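You operate a simulated robot arm through the tools that you are given. There is no shell and no other tool. Be economical: measure what you need, move in short steps, check, and stop when the job is done.

Carry out the task below with a simulated two-armed robot. There is one attempt and no reset: what you move stays moved.

TASK
Take the cap off the jar labelled "SET 2" on the top of the steel workbench and lay it down there.

Only the result counts: the job must be done as asked and must still hold three seconds after the hand-in. Knocking over, shifting, dropping, spilling or breaking anything else fails it. Lids that push on must go on centred and level and be pressed home; caps that screw on are set level and turned clockwise until they are tight.

THE ROBOT
Two 6-joint arms with two-finger grippers on one trunk, on a base that drives. Base frame: it is fixed to the floor where the robot stands at the start and does not move with it; the origin is under the middle of the robot, x ahead of it, y to its left, z up; the surface under the hand at the start is at about z = 900. Lengths are in mm, angles in rad, forces in N, time in s.
The left shoulder is at the start at [30, 178, 1113], the right one opposite. With the tool pointing down near the work surface each hand reaches from about 500 to 820 mm from the robot's upright axis, wherever it stands, measured 20 degrees to its own side. Payload 2.54 kg a hand.
The TCP of each hand is the grasp point between the finger pads, 30 mm short of the fingertips. In the tool frame z runs along the fingers and y along their closing line. The gripper opens to 116 mm. The gripper's body begins 95 mm behind the TCP.
Orientation is that of the tool frame in the base frame, as [roll, pitch, yaw] about the fixed x, y, z axes, in that order (R = Rz(yaw) Ry(pitch) Rx(roll)). With the fingers straight down and closing along the base's y, the tool's x points along the base's -x, its y along +y and its z along -z.

THE INTERFACE
- The arms move only by the tool jog_arm. It takes "left_steps", "right_steps" or both (then of equal length, played together; a hand with none holds still); each is a list of rows, each a list of 7 numbers: the shift along the base's x, y, z in mm, then the turn, a rotation vector about the base's x, y, z in rad, then the closure, from 0 (fully open) to 1 (shut). In form: [[tx, ty, tz, wx, wy, wz, grip], ...]. A call has 1 to 12 rows; each row is the pose to reach, as a shift and turn from the pose commanded when the call began. A row lasts 0.2 s, in which the tool goes at most 50 mm and 0.15 rad; a call with a longer step from one row to the next is refused whole, and so is a gripper value outside its range. A pose out of reach is approached as far as the arm can. The call stops where the force on the tool passes 40 N (or 10 N more than at its start, if that is more) or the arm is blocked; 0.2 s more then pass. The fingers move at their own pace (about 153 mm/s each) and stop on an object; they squeeze with about 35 N. The grip force told is the motor's: it shows also when the fingers shut on nothing. Time passes only in rows, and 0.2 s behind the last, so rows that repeat a pose let the fingers close. The reply holds the time, the measured pose of the TCP, the force on the tool along the base axes, the opening and the grip force, in the units named above and with some noise, with the torque about the TCP (base axes, N m) and any sound that the robot's microphone picked up.
- Cameras (640 x 400 px; columns grow to the right, rows downward): "scene" is now at [32.2, 22.7, 1823.3]; the picture's right is [0.34, -0.94, 0.00], its down [-0.81, -0.29, -0.50] and it looks along [0.47, 0.17, -0.86] (base axes); focal length 266 px, centre (320, 200). "left" rides on the left gripper at [69, 15, -122] in its tool frame; the picture's right is [-0.21, 0.98, 0.00], its down [-0.83, -0.18, -0.53] and it looks along [-0.52, -0.11, 0.85] (tool axes); focal length 251 px, centre (320, 200). "right" rides on the right gripper at [69, -15, -122] in its tool frame; the picture's right is [0.21, 0.98, 0.00], its down [-0.83, 0.18, -0.53] and it looks along [-0.52, 0.11, 0.85] (tool axes); focal length 251 px, centre (320, 200). There is no depth. A picture from a camera that has moved, and an enlarged one, comes with that camera's place and axes in the base frame and with its lens.
- get_image(camera): a new picture of that camera. The clock stands still meanwhile.
- raise_lower(by): slides the trunk up (or, below 0, down) by that many mm; the arms and the scene camera ride with it, the base frame stays. It gives what a move gives, with no picture.
- base_move(legs): drives the robot by 1 to 6 legs, each [ahead, left, turn to the left] in mm, mm and rad, along the robot's own axes; the way and the turn of a leg run together, so that a leg with both is an arc; at most 1500 mm and 3.142 rad a leg. The arms and the cameras ride along, it lands a little off, and it stops where it bumps. It gives what a move gives.
- head_to(pan, tilt): turns the head with the scene camera to pan (to the left, within 2.496 rad either way) and tilt (down, from -0.506 to 1.204), counted from straight ahead of the robot. It gives what a move gives.
- enlarge(camera, box): a new picture of the part [left, top, right, bottom] of that camera's present view, enlarged. The clock stands still meanwhile.
- sign_off(): hands the job in; it is judged then, once.

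Work in short steps. Places have to be worked out from the pictures, the camera data and where the tool is seen: move nearer, look again, correct. Check each grasp and each placing, and mend what went wrong. You have 120 turns and 88 pictures in all, those below and enlarged ones among them. Open the grippers and draw the arms clear of the work before you hand the job in, unless the task says otherwise; then end with one line.

The tools are called after "Emit:" as a command line: name --argument value ..., lists and objects as JSON in quotes. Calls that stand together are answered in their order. jog_arm: Moves the arms, as the interface text tells. Its arguments: {"type":"object","properties":{"left_steps":{"type":"array","items":{"type":"array","items":{"type":"number"}}},"right_steps":{"type":"array","items":{"type":"array","items":{"type":"number"}}}},"required":[]} The other tools are called the same way: raise_lower (by) slides the trunk up or down; base_move (legs) drives the base; head_to (pan, tilt) turns the head that bears the scene camera; get_image (camera) takes a picture; enlarge (camera, box) takes an enlarged picture of a part of a camera's view; sign_off () hands the job in.

At the start:

```text
t: 0.0
left_eef_pos: [414.6, 259.7, 1162.0]
left_tool_rot: [-3.141, 0.0, -3.14]
left_ft_force: [-0.2, 0.7, 0.4]
left_moment: [0.01, -0.01, 0.03]
left_opening: 115.9
left_grip_force: 0.1
right_eef_pos: [581.2, -55.0, 1182.2]
right_tool_rot: [-3.142, -0.001, -3.142]
right_ft_force: [0.0, -0.3, 0.1]
right_moment: [-0.04, -0.06, -0.01]
right_opening: 116.0
right_grip_force: 0.0
trunk travel left (down, up): [-325.0, 215.0]
robot x, y, heading: [-1.9, 0.5, 0.0]
head pan, tilt: [0.344, 1.044]
```

scene: 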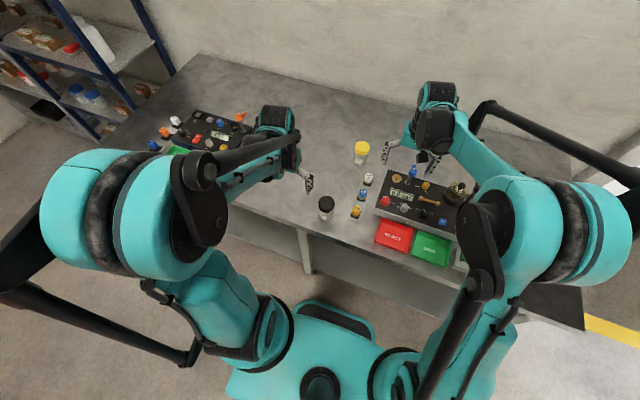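
right: 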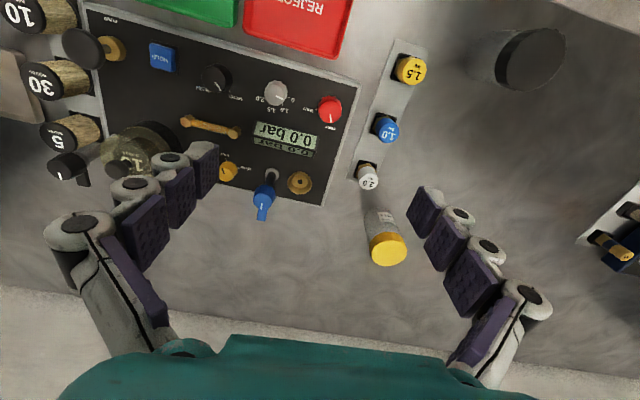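
left: 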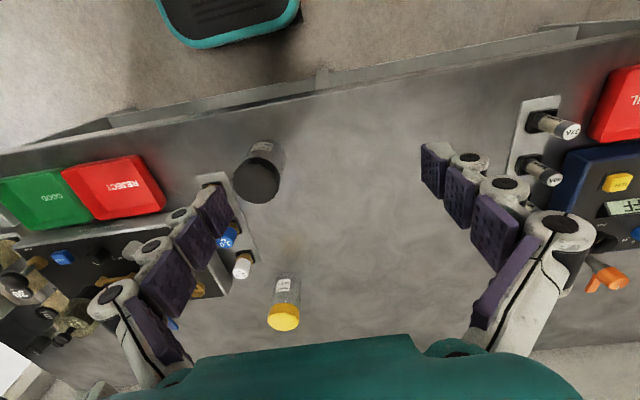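

Two jars are visible: one with a black cap, one with a yellow cap. I enlarge to read their labels.

Emit:
enlarge --camera "left" --box '[220, 120, 320, 340]'

Emit:
enlarge --camera "right" --box '[340, 180, 440, 280]'

Emit:
enlarge --camera "scene" --box '[300, 130, 400, 230]'

```text
1.82 times, centred on (270, 230) of left
camera zoom: at [347.0, 275.1, 1284.0], right [0.21, 0.98, 0.0], down [0.83, -0.18, 0.53], along [0.52, -0.11, -0.85], focal length 457 px, centre (411, 146)
```

zoom: 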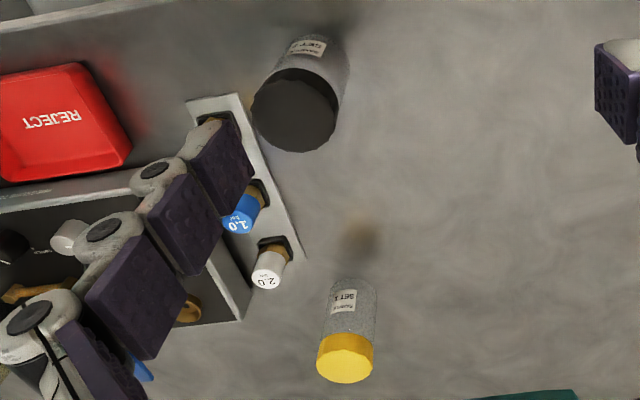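

```text
4.00 times, centred on (390, 230) of right
camera zoom: at [511.4, -71.1, 1305.1], right [-0.21, 0.98, 0.0], down [0.83, 0.18, 0.53], along [0.52, 0.11, -0.85], focal length 1006 px, centre (40, 80)
```

zoom: 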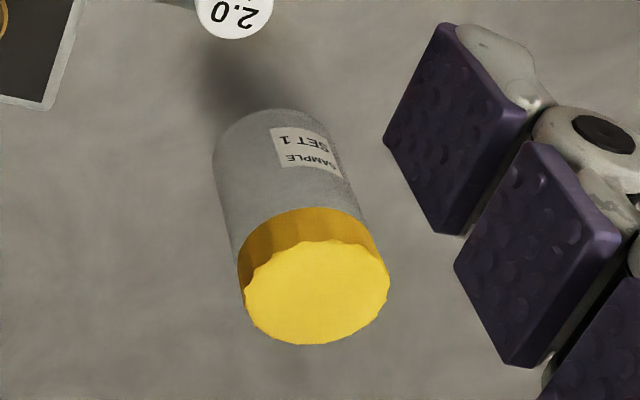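

```text
4.00 times, centred on (350, 180) of scene
camera zoom: at [32.2, 22.7, 1823.3], right [0.34, -0.94, 0.0], down [-0.81, -0.29, -0.5], along [0.47, 0.17, -0.86], focal length 1062 px, centre (200, 280)
```

zoom: 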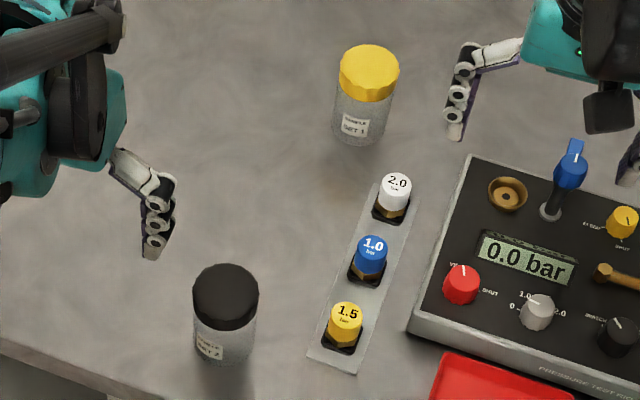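

The black-capped jar seems to be SET 2, with its cap top near [480, 162, 990]. I'll confirm the label and cap details up close.

Emit:
enlarge --camera "left" --box '[230, 130, 294, 210]'

Emit:
enlarge --camera "scene" --box '[305, 185, 350, 225]'

```text
5.00 times, centred on (262, 170) of left
camera zoom: at [347.0, 275.1, 1284.0], right [0.21, 0.98, 0.0], down [0.83, -0.18, 0.53], along [0.52, -0.11, -0.85], focal length 1257 px, centre (610, 350)
```

zoom: 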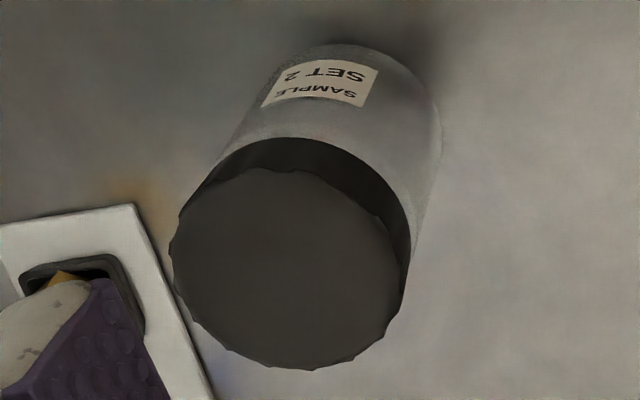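

```text
10.00 times, centred on (328, 205) of scene
camera zoom: at [32.2, 22.7, 1823.3], right [0.34, -0.94, 0.0], down [-0.81, -0.29, -0.5], along [0.47, 0.17, -0.86], focal length 2655 px, centre (245, 150)
```

zoom: 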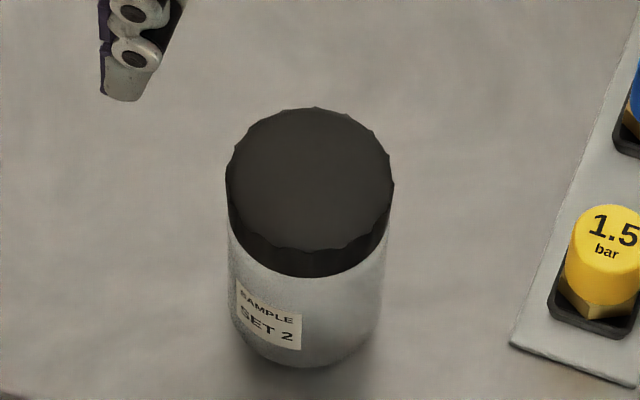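

The label reads SET 2, and the fluted cap means it screws on. I'll hold the body with the left hand, coming in from the left side, and unscrew with the right hand from above. First I yaw the left hand 90° while moving it left of the jar, staying high.

Emit:
jog_arm --left_steps '[[6, 8, 0, 0, 0, 0.143, 0], [12, 16, 0, 0, 0, 0.286, 0], [18, 24, 0, 0, 0, 0.428, 0], [25, 32, 0, 0, 0, 0.571, 0], [31, 40, 0, 0, 0, 0.714, 0], [37, 48, 0, 0, 0, 0.857, 0], [43, 56, 0, 0, 0, 1.0, 0], [50, 64, 0, 0, 0, 1.142, 0], [56, 72, 0, 0, 0, 1.285, 0], [62, 80, 0, 0, 0, 1.428, 0], [68, 90, 0, 0, 0, 1.571, 0]]'

```text
t: 2.4
left_eef_pos: [484.0, 349.3, 1162.5]
left_tool_rot: [-3.141, -0.001, -1.568]
left_ft_force: [-0.1, -0.3, -0.3]
left_moment: [0.01, 0.03, -0.01]
left_opening: 116.0
left_grip_force: 0.0
right_eef_pos: [583.1, -54.8, 1181.9]
right_tool_rot: [3.141, 0.0, 3.141]
right_ft_force: [-0.7, 0.0, 0.2]
right_moment: [-0.02, -0.01, 0.0]
right_opening: 115.8
right_grip_force: 0.0
trunk travel left (down, up): [-325.0, 215.0]
robot x, y, heading: [1.6, 3.3, 0.0]
head pan, tilt: [0.344, 1.044]
```

Yaw done; now I tilt the left hand 70° so the fingers point toward -y.

Emit:
jog_arm --left_steps '[[0, 0, 0, -0.136, 0, 0, 0], [0, 0, 0, -0.272, 0, 0, 0], [0, 0, 0, -0.407, 0, 0, 0], [0, 0, 0, -0.543, 0, 0, 0], [0, 0, 0, -0.679, 0, 0, 0], [0, 0, 0, -0.815, 0, 0, 0], [0, 0, 0, -0.95, 0, 0, 0], [0, 0, 0, -1.086, 0, 0, 0], [0, 0, 0, -1.222, 0, 0, 0]]'

```text
t: 4.4
left_eef_pos: [548.9, 258.3, 1160.5]
left_tool_rot: [-3.076, -1.195, -1.565]
left_ft_force: [-0.2, -0.1, 1.0]
left_moment: [-0.04, 0.02, -0.02]
left_opening: 116.2
left_grip_force: 0.0
left hand out of reach, approached as far as the arm can: row 6, 7, 8, 9
right_eef_pos: [583.4, -55.3, 1181.5]
right_tool_rot: [-3.141, -0.003, 3.141]
right_ft_force: [-0.1, 0.2, 0.4]
right_moment: [0.03, 0.0, -0.01]
right_opening: 116.1
right_grip_force: 0.1
trunk travel left (down, up): [-325.0, 215.0]
robot x, y, heading: [0.4, 0.2, 0.001]
head pan, tilt: [0.344, 1.044]
```

The arm folds too close to the body for this tilt. I'll back the robot 150 mm and shift it 40 mm left for better reach; both hands are still high and clear.

Emit:
base_move --legs '[[-150, 40, 0]]'

Emit:
get_image --camera "scene"

Emit:
get_image --camera "left"

```text
t: 5.8
left_eef_pos: [397.4, 298.7, 1162.5]
left_tool_rot: [-3.074, -1.193, -1.567]
left_ft_force: [-0.5, 0.6, -0.7]
left_moment: [0.02, -0.03, 0.03]
left_opening: 116.0
left_grip_force: 0.0
right_eef_pos: [431.0, -16.0, 1182.8]
right_tool_rot: [-3.141, 0.0, -3.142]
right_ft_force: [0.1, 0.2, 0.2]
right_moment: [-0.01, -0.02, 0.01]
right_opening: 116.2
right_grip_force: 0.0
trunk travel left (down, up): [-325.0, 215.0]
robot x, y, heading: [-151.5, 41.8, -0.002]
head pan, tilt: [0.344, 1.044]
```

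```text
79 pictures are left
camera scene: at [-119.1, 62.9, 1823.4], right [0.34, -0.94, 0.0], down [-0.81, -0.29, -0.5], along [0.47, 0.17, -0.86], focal length 266 px, centre (320, 200)
```

scene: 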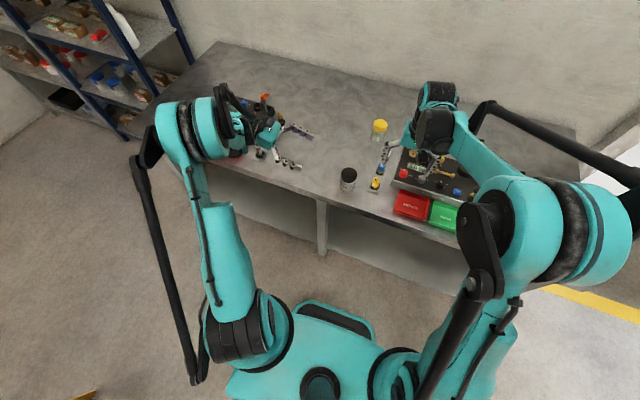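

```text
78 pictures are left
camera left: at [374.7, 387.0, 1270.6], right [-0.97, 0.01, -0.22], down [0.14, 0.81, -0.57], along [0.17, -0.58, -0.79], focal length 251 px, centre (320, 200)
```

left: 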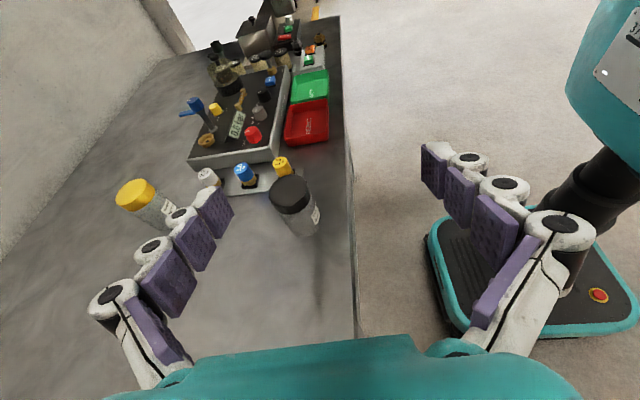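

Jar position is confirmed: the left camera gives cap [481, 160]. I move the left hand toward x=483 and down partway, and check reach.

Emit:
jog_arm --left_steps '[[30, 0, -10, 0, 0, 0, 0], [60, 0, -30, 0, 0, 0, 0], [86, 0, -60, 0, 0, 0, 0]]'

```text
t: 6.6
left_eef_pos: [487.1, 299.3, 1100.5]
left_tool_rot: [-3.08, -1.192, -1.561]
left_ft_force: [0.2, 0.4, -0.8]
left_moment: [-0.01, 0.02, -0.02]
left_opening: 116.1
left_grip_force: 0.1
right_eef_pos: [433.9, -15.0, 1181.6]
right_tool_rot: [3.141, -0.003, -3.142]
right_ft_force: [-0.1, -0.7, -0.9]
right_moment: [0.01, 0.03, 0.02]
right_opening: 116.1
right_grip_force: 0.1
trunk travel left (down, up): [-325.0, 215.0]
robot x, y, heading: [-145.2, 37.2, 0.003]
head pan, tilt: [0.344, 1.044]
```

Reach is fine. I correct the small tilt error in the closing line and descend left of the jar to about z=990.

Emit:
jog_arm --left_steps '[[-2, 0, -40, 0, 0.012, -0.033, 0], [-3, 0, -80, 0, 0.024, -0.066, 0], [-3, 0, -110, 0, 0.024, -0.066, 0]]'

Emit:
get_image --camera "left"

Emit:
get_image --camera "scene"

```text
t: 7.4
left_eef_pos: [481.3, 298.8, 991.3]
left_tool_rot: [-3.141, -1.193, -1.572]
left_ft_force: [-0.6, -0.2, -0.4]
left_moment: [-0.01, 0.01, 0.02]
left_opening: 116.0
left_grip_force: 0.1
right_eef_pos: [431.4, -16.5, 1181.6]
right_tool_rot: [3.14, 0.0, 3.141]
right_ft_force: [0.7, -0.2, 0.1]
right_moment: [-0.02, 0.04, 0.01]
right_opening: 116.0
right_grip_force: 0.1
trunk travel left (down, up): [-325.0, 215.0]
robot x, y, heading: [-151.0, 38.9, -0.003]
head pan, tilt: [0.344, 1.044]
```

```text
77 pictures are left
camera left: at [467.1, 388.0, 1099.9], right [-0.98, 0.08, -0.2], down [0.18, 0.8, -0.57], along [0.12, -0.59, -0.8], focal length 251 px, centre (320, 200)
```

left: 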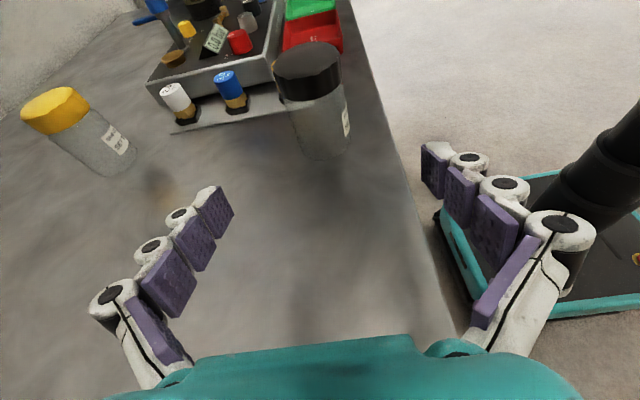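

```text
76 pictures are left
camera scene: at [-117.7, 63.0, 1823.3], right [0.34, -0.94, 0.0], down [-0.81, -0.29, -0.5], along [0.47, 0.17, -0.86], focal length 266 px, centre (320, 200)
```

scene: 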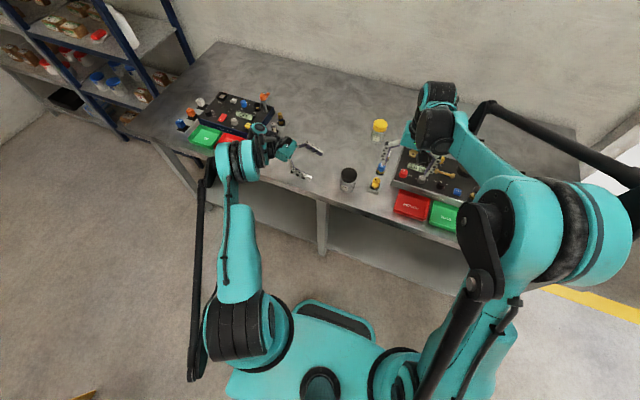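

The jar sits at x≈484 with its base at z≈900. I'll check that the left wrist clears the left-hand box before descending.

Emit:
enlarge --camera "scene" --box '[170, 80, 410, 230]'

```text
2.67 times, centred on (290, 155) of scene
camera zoom: at [-117.7, 63.0, 1823.3], right [0.34, -0.94, 0.0], down [-0.81, -0.29, -0.5], along [0.47, 0.17, -0.86], focal length 708 px, centre (400, 320)
```

zoom: 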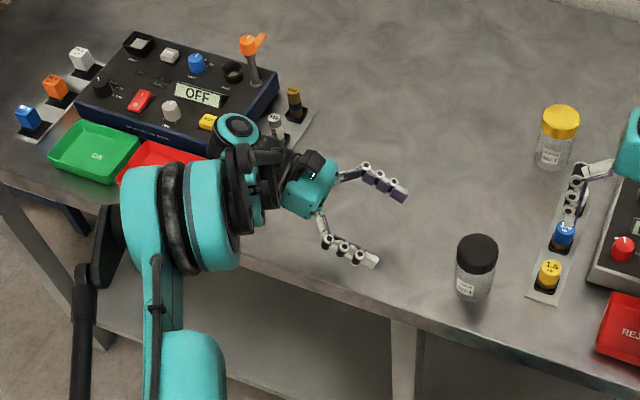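

The jar lies exactly along the tool axis from here, so I slide the left hand in with the fingers open, straddling the jar, to about y=200 and then check.

Emit:
jog_arm --left_steps '[[1, -33, -13, 0, 0, 0, 0], [2, -66, -26, 0, 0, 0, 0], [3, -98, -39, 0, 0, 0, 0]]'

Emit:
get_image --camera "left"

Emit:
enlarge --camera "scene" --box '[210, 100, 410, 230]'

```text
t: 8.2
left_eef_pos: [482.1, 198.0, 954.0]
left_tool_rot: [-3.137, -1.188, -1.572]
left_ft_force: [0.0, -0.3, 0.4]
left_moment: [0.01, 0.03, -0.02]
left_opening: 115.9
left_grip_force: 0.1
left hand out of reach, approached as far as the arm can: row 3
right_eef_pos: [432.1, -16.8, 1182.2]
right_tool_rot: [-3.14, -0.001, 3.14]
right_ft_force: [0.1, -1.4, -1.2]
right_moment: [0.07, 0.03, -0.02]
right_opening: 115.9
right_grip_force: 0.1
trunk travel left (down, up): [-325.0, 215.0]
robot x, y, heading: [-150.6, 38.6, -0.001]
head pan, tilt: [0.344, 1.044]
```

```text
74 pictures are left
camera left: at [466.9, 287.2, 1065.2], right [-0.98, 0.08, -0.2], down [0.18, 0.8, -0.57], along [0.12, -0.59, -0.8], focal length 251 px, centre (320, 200)
```

left: 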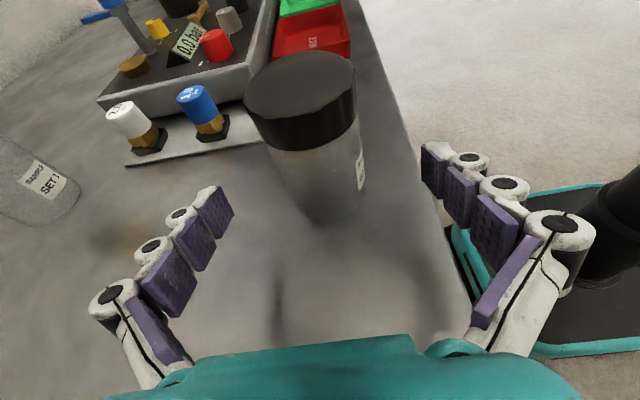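

```text
3.08 times, centred on (310, 165) of scene
camera zoom: at [-117.9, 61.0, 1823.4], right [0.34, -0.94, 0.0], down [-0.81, -0.29, -0.5], along [0.47, 0.17, -0.86], focal length 817 px, centre (351, 308)
```

zoom: 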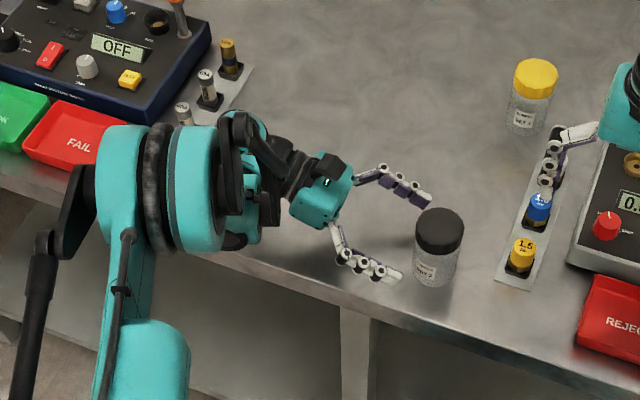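

The fold limit again, at y≈198. I'll back the hand off 40 mm along its axis, then shift the base 55 mm right, which carries the hand toward the jar, so the final approach is within reach.

Emit:
jog_arm --left_steps '[[0, 40, 15, 0, 0, 0, 0]]'

Emit:
base_move --legs '[[0, -55, 0]]'

```text
t: 8.6
left_eef_pos: [481.7, 240.3, 971.9]
left_tool_rot: [-3.14, -1.194, -1.574]
left_ft_force: [0.2, 0.2, -0.1]
left_moment: [-0.01, 0.04, 0.01]
left_opening: 116.1
left_grip_force: 0.0
right_eef_pos: [431.6, -14.4, 1181.9]
right_tool_rot: [-3.139, 0.0, 3.141]
right_ft_force: [0.0, -0.1, -0.7]
right_moment: [-0.01, -0.02, 0.04]
right_opening: 116.0
right_grip_force: 0.0
trunk travel left (down, up): [-325.0, 215.0]
robot x, y, heading: [-151.1, 39.1, 0.001]
head pan, tilt: [0.344, 1.044]
```

```text
t: 9.6
left_eef_pos: [481.1, 184.1, 971.2]
left_tool_rot: [-3.14, -1.193, -1.573]
left_ft_force: [0.6, -0.1, 0.2]
left_moment: [0.03, 0.02, 0.02]
left_opening: 115.9
left_grip_force: 0.2
right_eef_pos: [433.4, -73.2, 1181.9]
right_tool_rot: [3.14, 0.0, -3.141]
right_ft_force: [-0.2, -1.3, 0.0]
right_moment: [0.06, -0.05, 0.0]
right_opening: 116.3
right_grip_force: 0.2
trunk travel left (down, up): [-325.0, 215.0]
robot x, y, heading: [-148.0, -16.1, 0.0]
head pan, tilt: [0.344, 1.044]
```

Now the last bit of the approach, to about [484, 163, 940], then a picture before closing.

Emit:
jog_arm --left_steps '[[1, -10, -15, 0, 0, 0, 0], [2.5, -21, -31, 0, 0, 0, 0]]'

Emit:
get_image --camera "left"

Emit:
enlarge --camera "scene" --box '[250, 120, 410, 230]'

```text
t: 10.2
left_eef_pos: [474.4, 159.5, 956.2]
left_tool_rot: [-3.138, -1.192, -1.573]
left_ft_force: [-0.5, 0.2, 0.4]
left_moment: [0.03, -0.02, 0.01]
left_opening: 115.9
left_grip_force: 0.0
left hand out of reach, approached as far as the arm can: row 1, 2
right_eef_pos: [432.3, -71.6, 1183.1]
right_tool_rot: [-3.141, 0.0, 3.141]
right_ft_force: [-0.2, -0.3, 0.0]
right_moment: [0.03, -0.02, -0.02]
right_opening: 116.1
right_grip_force: 0.0
trunk travel left (down, up): [-325.0, 215.0]
robot x, y, heading: [-149.3, -12.9, -0.002]
head pan, tilt: [0.344, 1.044]
```

```text
72 pictures are left
camera left: at [460.1, 248.4, 1065.1], right [-0.98, 0.08, -0.2], down [0.18, 0.8, -0.57], along [0.12, -0.59, -0.8], focal length 251 px, centre (320, 200)
```

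left: 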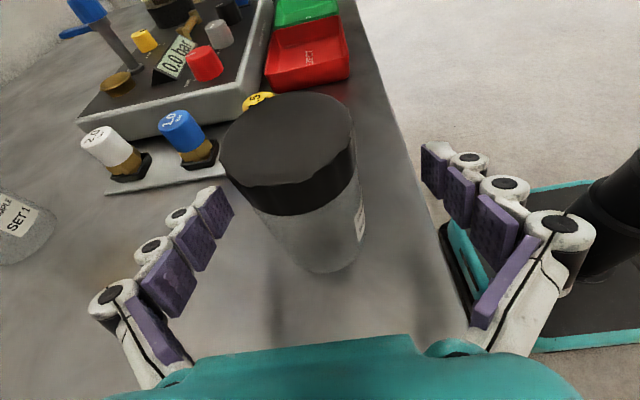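

```text
3.64 times, centred on (330, 175) of scene
camera zoom: at [-118.2, 6.2, 1823.4], right [0.34, -0.94, 0.0], down [-0.81, -0.29, -0.5], along [0.47, 0.17, -0.86], focal length 966 px, centre (284, 291)
```

zoom: 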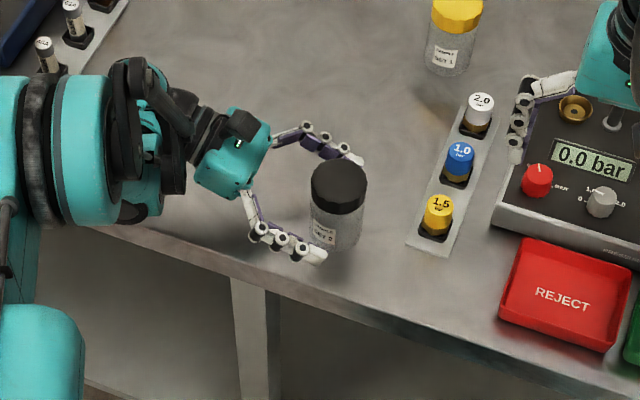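

The limit seems to depend on height relative to the trunk. I'll raise the left hand 60 mm while re-centring x, then lower the trunk to bring it back down.

Emit:
jog_arm --left_steps '[[4, 0, 30, 0, 0, 0, 0], [9, 1, 65, 0, 0, 0, 0]]'

Emit:
raise_lower --by -50

Emit:
get_image --camera "left"

Emit:
get_image --camera "scene"

```text
t: 10.8
left_eef_pos: [482.4, 162.9, 1022.0]
left_tool_rot: [-3.137, -1.192, -1.572]
left_ft_force: [-0.3, 0.1, 0.0]
left_moment: [-0.02, -0.01, 0.02]
left_opening: 116.0
left_grip_force: 0.2
right_eef_pos: [431.9, -70.4, 1183.0]
right_tool_rot: [-3.14, -0.001, -3.139]
right_ft_force: [-0.4, -0.6, 0.2]
right_moment: [-0.02, -0.02, 0.01]
right_opening: 116.0
right_grip_force: 0.0
trunk travel left (down, up): [-325.0, 215.0]
robot x, y, heading: [-149.9, -11.8, 0.004]
head pan, tilt: [0.344, 1.044]
```

```text
t: 11.7
left_eef_pos: [484.0, 161.6, 970.4]
left_tool_rot: [-3.139, -1.191, -1.573]
left_ft_force: [0.1, -0.1, 0.2]
left_moment: [-0.01, -0.01, 0.0]
left_opening: 116.0
left_grip_force: 0.0
right_eef_pos: [431.6, -71.1, 1132.5]
right_tool_rot: [-3.14, 0.0, -3.141]
right_ft_force: [0.8, 0.6, 0.1]
right_moment: [-0.02, 0.01, -0.01]
right_opening: 116.0
right_grip_force: 0.0
trunk travel left (down, up): [-275.0, 265.0]
robot x, y, heading: [-150.2, -15.8, 0.002]
head pan, tilt: [0.344, 1.044]
```

```text
70 pictures are left
camera left: at [469.2, 250.5, 1079.9], right [-0.98, 0.08, -0.2], down [0.18, 0.8, -0.57], along [0.12, -0.59, -0.8], focal length 251 px, centre (320, 200)
```

left: 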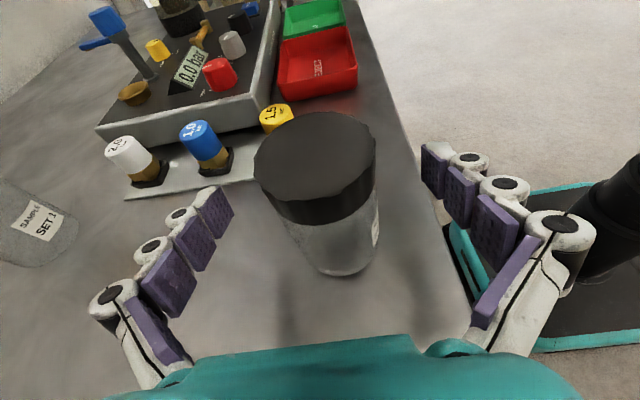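

```text
69 pictures are left
camera scene: at [-118.4, 7.9, 1773.4], right [0.34, -0.94, 0.0], down [-0.81, -0.29, -0.5], along [0.47, 0.17, -0.86], focal length 266 px, centre (320, 200)
```

scene: 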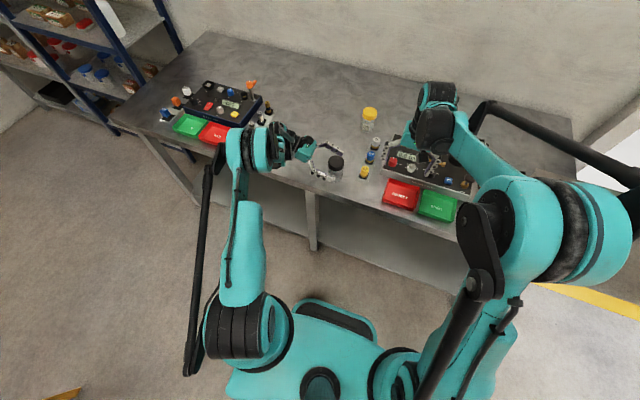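

Centred on the jar (x≈483, y≈159). I zoom on the left wrist for clearance to the trays before lowering further.

Emit:
enlarge --camera "scene" --box '[150, 80, 370, 220]'

```text
2.86 times, centred on (260, 150) of scene
camera zoom: at [-118.4, 7.9, 1773.4], right [0.34, -0.94, 0.0], down [-0.81, -0.29, -0.5], along [0.47, 0.17, -0.86], focal length 759 px, centre (491, 343)
```

zoom: 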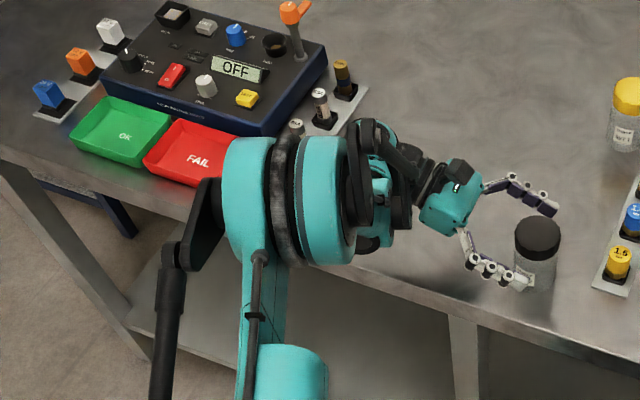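

Clearance looks ample. I lower the trunk another 32 mm to put the left TCP at z≈938.

Emit:
raise_lower --by -32

Emit:
get_image --camera "left"

```text
t: 12.4
left_eef_pos: [484.3, 160.8, 939.4]
left_tool_rot: [-3.142, -1.193, -1.57]
left_ft_force: [0.7, -0.5, 0.1]
left_moment: [0.05, -0.02, 0.02]
left_opening: 116.0
left_grip_force: 0.0
right_eef_pos: [431.3, -71.2, 1100.6]
right_tool_rot: [-3.142, 0.001, -3.141]
right_ft_force: [0.9, -0.2, 0.3]
right_moment: [-0.01, -0.02, -0.04]
right_opening: 115.6
right_grip_force: 0.0
trunk travel left (down, up): [-243.0, 297.0]
robot x, y, heading: [-150.3, -14.9, -0.002]
head pan, tilt: [0.344, 1.044]
```

```text
67 pictures are left
camera left: at [469.2, 250.5, 1047.9], right [-0.98, 0.08, -0.2], down [0.18, 0.8, -0.57], along [0.12, -0.59, -0.8], focal length 251 px, centre (320, 200)
```

left: 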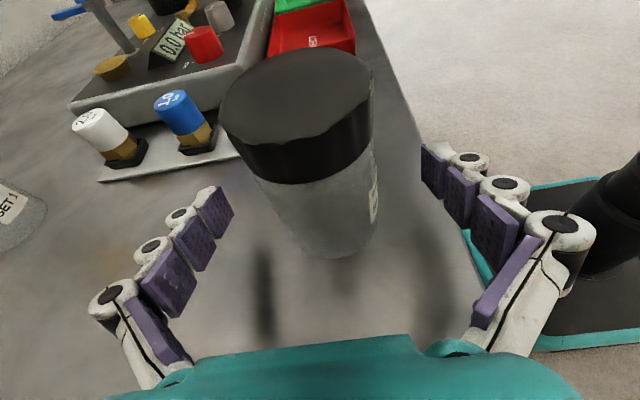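

The jar is well centred between the pads. I close the left gripper in stages.

Emit:
jog_arm --left_steps '[[0, 0, 0, 0, 0, 0, 0.3], [0, 0, 0, 0, 0, 0, 0.42], [0, 0, 0, 0, 0, 0, 0.46], [0, 0, 0, 0, 0, 0, 0.5], [0, 0, 0, 0, 0, 0, 0.54], [0, 0, 0, 0, 0, 0, 0.6], [0, 0, 0, 0, 0, 0, 1], [0, 0, 0, 0, 0, 0, 1]]'

Emit:
get_image --camera "left"

```text
t: 14.2
left_eef_pos: [484.0, 161.2, 938.4]
left_tool_rot: [-3.14, -1.193, -1.573]
left_ft_force: [-0.8, 0.9, 2.3]
left_moment: [0.02, -0.03, 0.02]
left_opening: 55.4
left_grip_force: 35.4
right_eef_pos: [431.5, -70.3, 1100.8]
right_tool_rot: [3.139, 0.001, 3.141]
right_ft_force: [-0.1, -0.3, 0.0]
right_moment: [0.03, 0.02, -0.01]
right_opening: 115.9
right_grip_force: 0.1
trunk travel left (down, up): [-243.0, 297.0]
robot x, y, heading: [-150.1, -11.7, 0.004]
head pan, tilt: [0.344, 1.044]
```

```text
66 pictures are left
camera left: at [469.3, 250.6, 1047.7], right [-0.98, 0.08, -0.2], down [0.18, 0.8, -0.57], along [0.12, -0.59, -0.8], focal length 251 px, centre (320, 200)
```

left: 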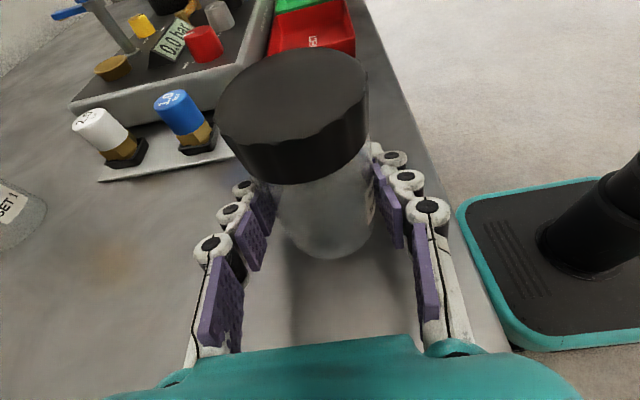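

The body is held firmly (55 mm). Now I bring the right hand up and over the cap at about z=1150.

Emit:
jog_arm --right_steps '[[0, 0, 45, 0, 0, 0, 0], [8, 40, 50, 0, 0, 0, 0], [17, 80, 50, 0, 0, 0, 0], [26, 120, 50, 0, 0, 0, 0], [35, 160, 50, 0, 0, 0, 0], [44, 200, 50, 0, 0, 0, 0], [52, 233, 50, 0, 0, 0, 0], [52, 233, 50, 0, 0, 0, 0]]'

Emit:
get_image --camera "right"

Emit:
get_image --camera "scene"

```text
t: 16.0
left_eef_pos: [483.4, 160.4, 938.1]
left_tool_rot: [-3.141, -1.191, -1.572]
left_ft_force: [-0.1, -0.4, 3.1]
left_moment: [-0.07, -0.03, -0.02]
left_opening: 55.6
left_grip_force: 34.4
right_eef_pos: [482.6, 163.6, 1148.9]
right_tool_rot: [-3.14, 0.0, 3.141]
right_ft_force: [0.1, 0.5, 0.2]
right_moment: [0.04, -0.03, 0.0]
right_opening: 116.2
right_grip_force: 0.1
trunk travel left (down, up): [-243.0, 297.0]
robot x, y, heading: [-149.1, -15.8, 0.002]
head pan, tilt: [0.344, 1.044]
```

```text
65 pictures are left
camera right: at [412.9, 146.9, 1273.0], right [-0.21, 0.98, 0.0], down [0.83, 0.18, 0.53], along [0.52, 0.11, -0.85], focal length 251 px, centre (320, 200)
```

right: 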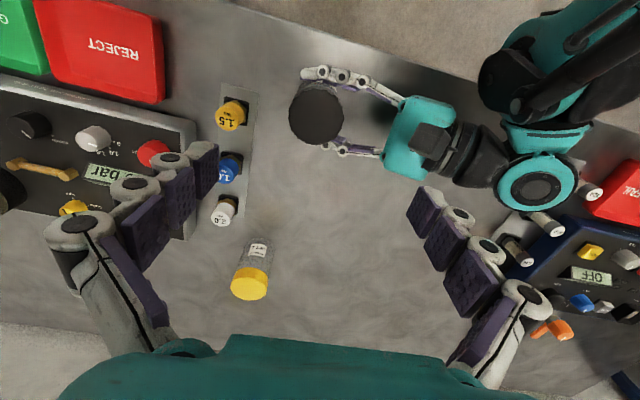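

```text
64 pictures are left
camera scene: at [-118.3, 7.5, 1741.4], right [0.34, -0.94, 0.0], down [-0.81, -0.29, -0.5], along [0.47, 0.17, -0.86], focal length 266 px, centre (320, 200)
```

scene: 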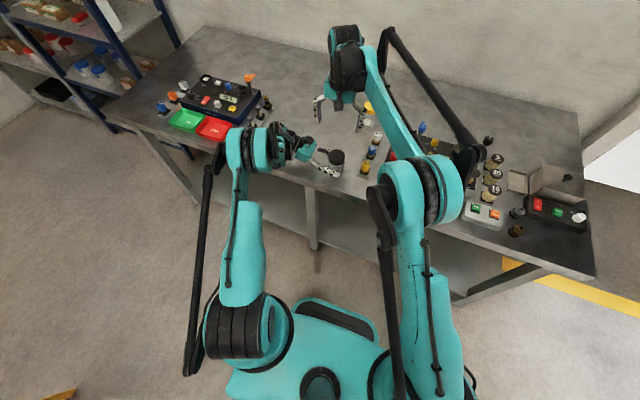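

Positioned above. I zoom to refine the cap centre.

Emit:
enlarge --camera "right" --box '[270, 65, 370, 165]'

```text
4.00 times, centred on (320, 115) of right
camera zoom: at [412.9, 146.9, 1273.0], right [-0.21, 0.98, 0.0], down [0.83, 0.18, 0.53], along [0.52, 0.11, -0.85], focal length 1006 px, centre (320, 540)
```

zoom: 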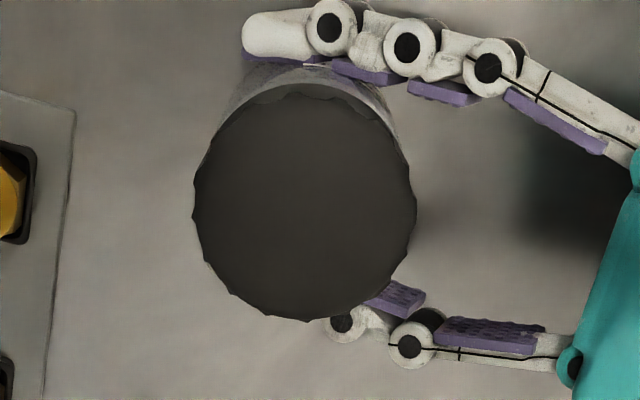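

Cap centre estimated at about [482, 158]. I descend to z≈1045 there and check the alignment closer up.

Emit:
jog_arm --right_steps '[[0, -2, -45, 0, 0, 0, 0], [0, -4, -90, 0, 0, 0, 0], [0, -5, -104, 0, 0, 0, 0.15]]'

Emit:
get_image --camera "right"

Emit:
get_image --camera "left"

```text
t: 16.8
left_eef_pos: [483.0, 161.9, 939.0]
left_tool_rot: [-3.139, -1.192, -1.571]
left_ft_force: [0.7, -1.1, 1.5]
left_moment: [-0.05, -0.06, -0.01]
left_opening: 55.5
left_grip_force: 35.2
right_eef_pos: [482.4, 157.6, 1045.4]
right_tool_rot: [-3.14, 0.0, -3.141]
right_ft_force: [-0.3, -0.5, -0.5]
right_moment: [-0.01, 0.01, 0.01]
right_opening: 98.6
right_grip_force: 0.0
trunk travel left (down, up): [-243.0, 297.0]
robot x, y, heading: [-151.5, -18.3, 0.003]
head pan, tilt: [0.344, 1.044]
```

```text
62 pictures are left
camera right: at [412.4, 142.2, 1168.5], right [-0.21, 0.98, 0.0], down [0.83, 0.18, 0.53], along [0.52, 0.11, -0.85], focal length 251 px, centre (320, 200)
```

right: 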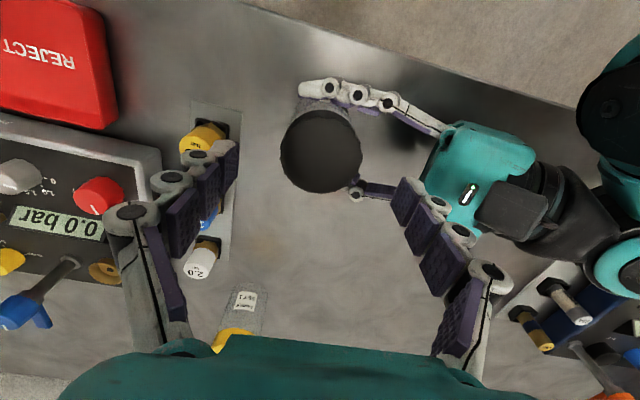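

```text
61 pictures are left
camera left: at [469.3, 250.7, 1047.7], right [-0.98, 0.08, -0.2], down [0.18, 0.8, -0.57], along [0.12, -0.59, -0.8], focal length 251 px, centre (320, 200)
```

left: 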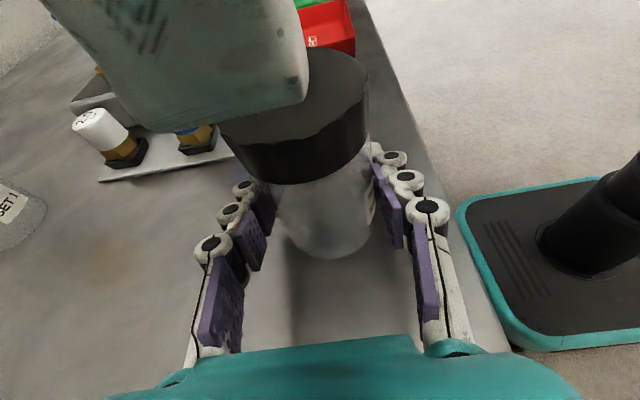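

Alignment is good. I descend to z≈998 with the opening trimmed, still clear of the cap.

Emit:
jog_arm --right_steps '[[0, 0, -15, 0, 0, 0, 0.25], [0, 0.5, -32, 0, 0, 0, 0.27], [0, 0.5, -47, 0, 0, 0, 0.27]]'

Emit:
get_image --camera "right"

Emit:
get_image --camera "left"

```text
t: 17.6
left_eef_pos: [482.8, 161.5, 938.4]
left_tool_rot: [-3.138, -1.19, -1.571]
left_ft_force: [0.2, 0.3, 1.9]
left_moment: [0.05, -0.07, 0.03]
left_opening: 55.2
left_grip_force: 34.9
right_eef_pos: [482.9, 157.8, 999.2]
right_tool_rot: [-3.141, -0.001, -3.14]
right_ft_force: [-0.2, 0.5, -0.1]
right_moment: [0.01, 0.01, 0.01]
right_opening: 84.4
right_grip_force: 0.0
trunk travel left (down, up): [-243.0, 297.0]
robot x, y, heading: [-151.0, -10.5, -0.001]
head pan, tilt: [0.344, 1.044]
```

```text
60 pictures are left
camera right: at [412.7, 142.8, 1122.0], right [-0.21, 0.98, 0.0], down [0.83, 0.18, 0.53], along [0.52, 0.11, -0.85], focal length 251 px, centre (320, 200)
```

right: 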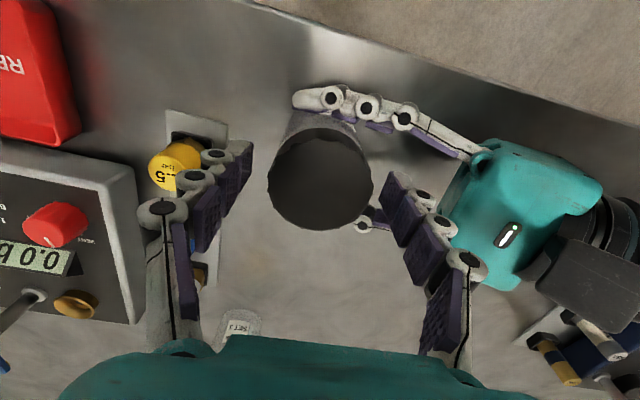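

```text
59 pictures are left
camera left: at [469.3, 250.6, 1047.7], right [-0.98, 0.08, -0.2], down [0.18, 0.8, -0.57], along [0.12, -0.59, -0.8], focal length 251 px, centre (320, 200)
```

left: 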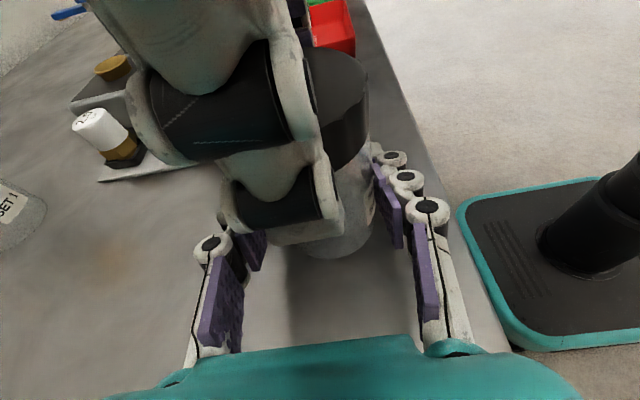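

Pads straddle the cap evenly. I close the right gripper on the cap.

Emit:
jog_arm --right_steps '[[0, 0, 0, 0, 0, 0, 0.38], [0, 0, 0, 0, 0, 0, 0.44], [0, 0, 0, 0, 0, 0, 0.5], [0, 0, 0, 0, 0, 0, 1], [0, 0, 0, 0, 0, 0, 1]]'

Emit:
get_image --camera "right"

```text
t: 18.8
left_eef_pos: [483.8, 162.0, 938.9]
left_tool_rot: [-3.14, -1.191, -1.573]
left_ft_force: [1.0, -0.4, 1.3]
left_moment: [0.06, -0.12, 0.04]
left_opening: 55.3
left_grip_force: 34.8
right_eef_pos: [481.9, 158.0, 998.8]
right_tool_rot: [3.141, 0.001, -3.141]
right_ft_force: [-0.2, 0.1, 3.2]
right_moment: [0.0, 0.02, -0.03]
right_opening: 54.3
right_grip_force: 35.0
trunk travel left (down, up): [-243.0, 297.0]
robot x, y, heading: [-149.8, -16.2, -0.002]
head pan, tilt: [0.344, 1.044]
```

```text
58 pictures are left
camera right: at [412.7, 142.8, 1122.3], right [-0.21, 0.98, 0.0], down [0.83, 0.18, 0.53], along [0.52, 0.11, -0.85], focal length 251 px, centre (320, 200)
```

right: 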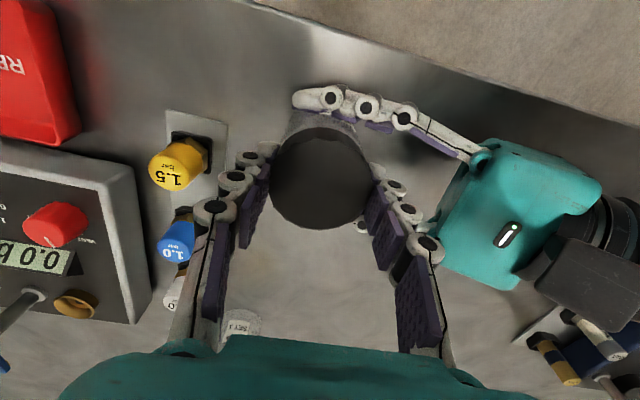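

The opening of 54 mm is slightly under the cap's apparent 60 mm; I zoom to see where the pads touch.

Emit:
enlarge --camera "right" --box '[230, 80, 430, 280]'

Emit:
get_image --camera "left"

```text
2.00 times, centred on (330, 180) of right
camera zoom: at [412.7, 142.8, 1122.3], right [-0.21, 0.98, 0.0], down [0.83, 0.18, 0.53], along [0.52, 0.11, -0.85], focal length 503 px, centre (300, 240)
```

zoom: 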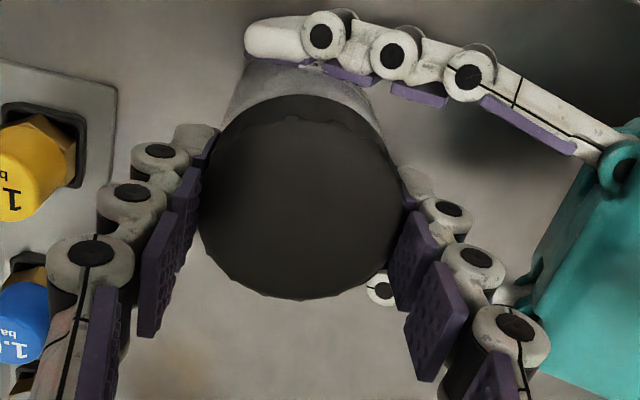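

```text
56 pictures are left
camera left: at [469.3, 250.5, 1047.7], right [-0.98, 0.08, -0.2], down [0.18, 0.8, -0.57], along [0.12, -0.59, -0.8], focal length 251 px, centre (320, 200)
```

left: 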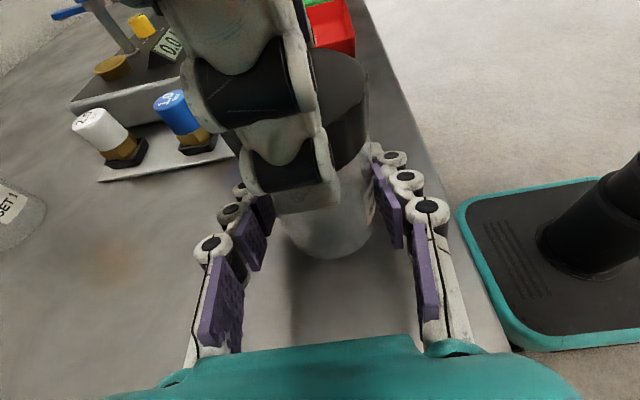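

The tips may reach below the cap's skirt. I reopen a little, raise 8 mm, and re-close to compare the opening.

Emit:
jog_arm --right_steps '[[0, 0, 0, 0, 0, 0, 0.34], [0, 0, 0, 0, 0, 0, 0.34], [0.5, 1, 8, 0, 0, 0, 0.34], [0.5, 1, 8, 0, 0, 0, 0.45], [0.5, 1, 8, 0, 0, 0, 1], [0.5, 1, 8, 0, 0, 0, 1], [0.5, 1, 8, 0, 0, 0, 1]]'

Emit:
get_image --camera "left"

```text
t: 20.4
left_eef_pos: [483.2, 162.7, 938.2]
left_tool_rot: [-3.139, -1.192, -1.572]
left_ft_force: [0.3, 5.0, -0.9]
left_moment: [-0.2, -0.21, 0.01]
left_opening: 55.3
left_grip_force: 34.9
right_eef_pos: [483.7, 158.5, 1007.1]
right_tool_rot: [-3.141, 0.0, 3.14]
right_ft_force: [0.6, -4.8, 4.6]
right_moment: [-0.11, -0.04, -0.03]
right_opening: 54.5
right_grip_force: 34.8
trunk travel left (down, up): [-243.0, 297.0]
robot x, y, heading: [-150.2, -15.2, -0.0]
head pan, tilt: [0.344, 1.044]
```

```text
55 pictures are left
camera left: at [469.2, 250.8, 1047.7], right [-0.98, 0.08, -0.2], down [0.18, 0.8, -0.57], along [0.12, -0.59, -0.8], focal length 251 px, centre (320, 200)
```

left: 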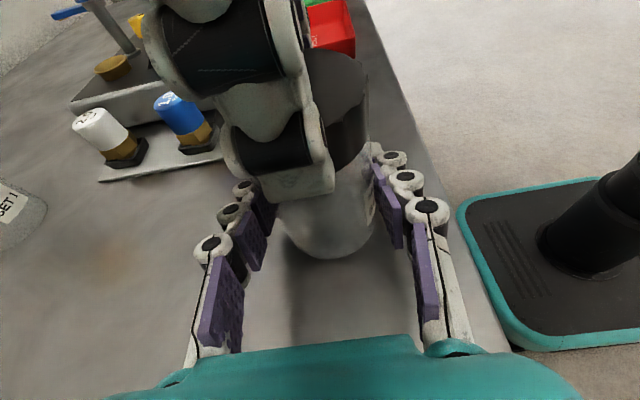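

Same opening, so the pads are on the cap. I undo the 1 mm y offset, then start turning counter-clockwise while watching the torque.

Emit:
jog_arm --right_steps '[[0, -1, 0, 0, 0, 0, 1], [0, -1, 0, 0, 0, 0.12, 1], [0, -1, 0, 0, 0, 0.24, 1], [0, -1, 0, 0, 0, 0.36, 1]]'

Emit:
get_image --camera "right"

Emit:
get_image --camera "left"

```text
t: 21.4
left_eef_pos: [483.3, 161.0, 939.7]
left_tool_rot: [-3.141, -1.192, -1.572]
left_ft_force: [-0.4, 2.2, -3.6]
left_moment: [-0.03, -0.07, 0.04]
left_opening: 55.0
left_grip_force: 35.2
right_eef_pos: [483.9, 158.7, 1007.7]
right_tool_rot: [3.141, 0.002, -2.78]
right_ft_force: [-1.0, -1.6, 10.8]
right_moment: [0.03, 0.03, -0.04]
right_opening: 54.4
right_grip_force: 34.9
trunk travel left (down, up): [-243.0, 297.0]
robot x, y, heading: [-149.5, -13.6, 0.003]
head pan, tilt: [0.344, 1.044]
```

```text
54 pictures are left
camera right: at [423.0, 119.6, 1130.6], right [-0.55, 0.84, 0.0], down [0.71, 0.46, 0.53], along [0.45, 0.29, -0.85], focal length 251 px, centre (320, 200)
```

right: 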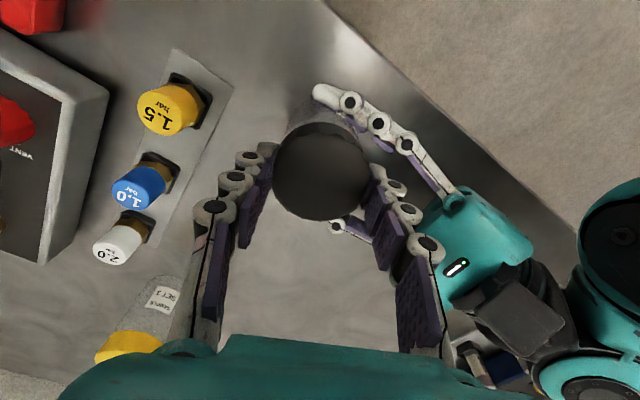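

```text
53 pictures are left
camera left: at [469.1, 250.5, 1047.7], right [-0.98, 0.08, -0.2], down [0.18, 0.8, -0.57], along [0.12, -0.59, -0.8], focal length 251 px, centre (320, 200)
```

left: 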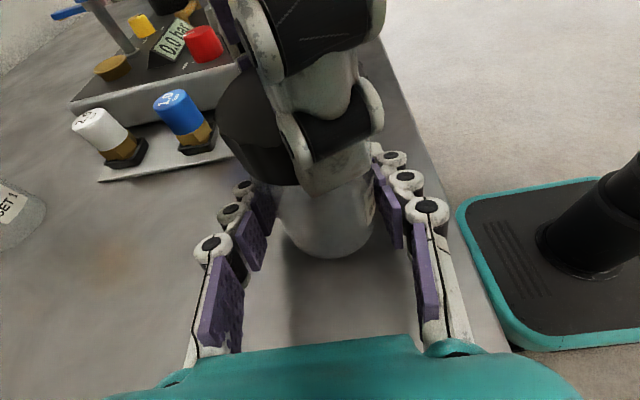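

The upward force (10.8 N) shows the cap is riding up its thread, so it's unscrewing. I continue turning with a slight rise.

Emit:
jog_arm --right_steps '[[0, 0, 0.3, 0, 0, 0.13, 1], [0, 0, 0.4, 0, 0, 0.26, 1], [0, 0, 0.5, 0, 0, 0.39, 1], [0, 0, 0.6, 0, 0, 0.52, 1], [0, 0, 0.7, 0, 0, 0.65, 1], [0, 0, 0.8, 0, 0, 0.78, 1]]'

```text
t: 22.8
left_eef_pos: [483.8, 161.3, 938.3]
left_tool_rot: [-3.139, -1.191, -1.573]
left_ft_force: [1.2, -2.6, -5.7]
left_moment: [0.14, 0.01, 0.03]
left_opening: 55.3
left_grip_force: 35.3
right_eef_pos: [483.8, 158.1, 1007.6]
right_tool_rot: [-3.141, -0.002, -2.0]
right_ft_force: [-2.5, 3.5, 10.4]
right_moment: [0.11, 0.07, 0.02]
right_opening: 54.4
right_grip_force: 35.0
trunk travel left (down, up): [-243.0, 297.0]
robot x, y, heading: [-151.4, -16.2, 0.001]
head pan, tilt: [0.344, 1.044]
```

Steady at about 10 N with 1.14 rad turned. I continue with another 0.8 rad, rising a bit.

Emit:
jog_arm --right_steps '[[0, 0, 0.2, 0, 0, 0.13, 1], [0, 0, 0.3, 0, 0, 0.26, 1], [0, 0, 0.4, 0, 0, 0.39, 1], [0, 0, 0.5, 0, 0, 0.52, 1], [0, 0, 0.6, 0, 0, 0.65, 1], [0, 0, 0.7, 0, 0, 0.78, 1]]'

Emit:
get_image --camera "left"

Emit:
get_image --camera "scene"

```text
t: 24.2
left_eef_pos: [483.3, 161.1, 939.5]
left_tool_rot: [-3.138, -1.194, -1.575]
left_ft_force: [2.7, -8.1, 0.5]
left_moment: [0.3, -0.04, 0.06]
left_opening: 55.0
left_grip_force: 35.2
right_eef_pos: [483.9, 158.3, 1008.9]
right_tool_rot: [3.141, -0.001, -1.22]
right_ft_force: [-2.9, 8.4, 2.9]
right_moment: [0.31, 0.1, -0.03]
right_opening: 54.5
right_grip_force: 34.4
trunk travel left (down, up): [-243.0, 297.0]
robot x, y, heading: [-151.2, -18.2, 0.003]
head pan, tilt: [0.344, 1.044]
```

```text
52 pictures are left
camera left: at [469.4, 250.4, 1047.8], right [-0.98, 0.08, -0.2], down [0.18, 0.8, -0.57], along [0.12, -0.59, -0.8], focal length 251 px, centre (320, 200)
```

left: 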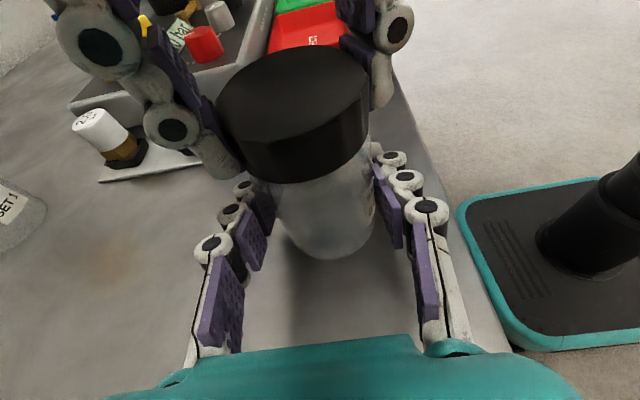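

```text
51 pictures are left
camera scene: at [-118.2, 8.0, 1741.4], right [0.34, -0.94, 0.0], down [-0.81, -0.29, -0.5], along [0.47, 0.17, -0.86], focal length 266 px, centre (320, 200)
```

scene: 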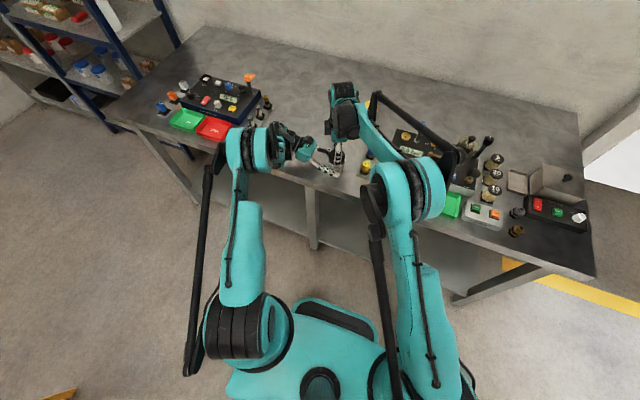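

About 1.9 rad turned so far. I nudge y by +1.5 mm to relieve the side force and keep turning.

Emit:
jog_arm --right_steps '[[0, 1.5, 0, 0, 0, 0, 1], [0, 1.5, 0, 0, 0, 0.13, 1], [0, 1.5, 0.1, 0, 0, 0.26, 1], [0, 1.5, 0.2, 0, 0, 0.39, 1], [0, 1.5, 0.3, 0, 0, 0.52, 1], [0, 1.5, 0.4, 0, 0, 0.65, 1], [0, 1.5, 0.5, 0, 0, 0.78, 1]]'

Emit:
enlarge --camera "left" --box '[180, 20, 420, 220]'

```text
t: 25.8
left_eef_pos: [483.7, 162.7, 938.7]
left_tool_rot: [-3.14, -1.192, -1.572]
left_ft_force: [8.5, 6.5, 2.1]
left_moment: [-0.24, 0.35, 0.06]
left_opening: 55.2
left_grip_force: 34.8
right_eef_pos: [484.0, 159.5, 1010.0]
right_tool_rot: [3.14, -0.002, -0.44]
right_ft_force: [-7.6, -6.0, 2.0]
right_moment: [-0.12, 0.16, -0.03]
right_opening: 54.7
right_grip_force: 34.5
trunk travel left (down, up): [-243.0, 297.0]
robot x, y, heading: [-155.4, -15.6, 0.0]
head pan, tilt: [0.344, 1.044]
```

```text
2.00 times, centred on (300, 120) of left
camera zoom: at [469.2, 250.9, 1047.8], right [-0.98, 0.08, -0.2], down [0.18, 0.8, -0.57], along [0.12, -0.59, -0.8], focal length 503 px, centre (360, 360)
```

zoom: 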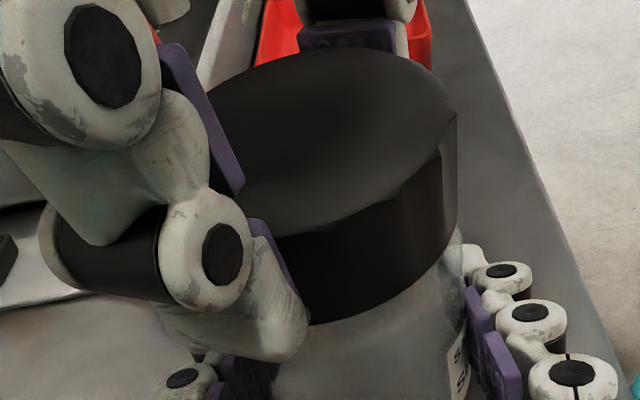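

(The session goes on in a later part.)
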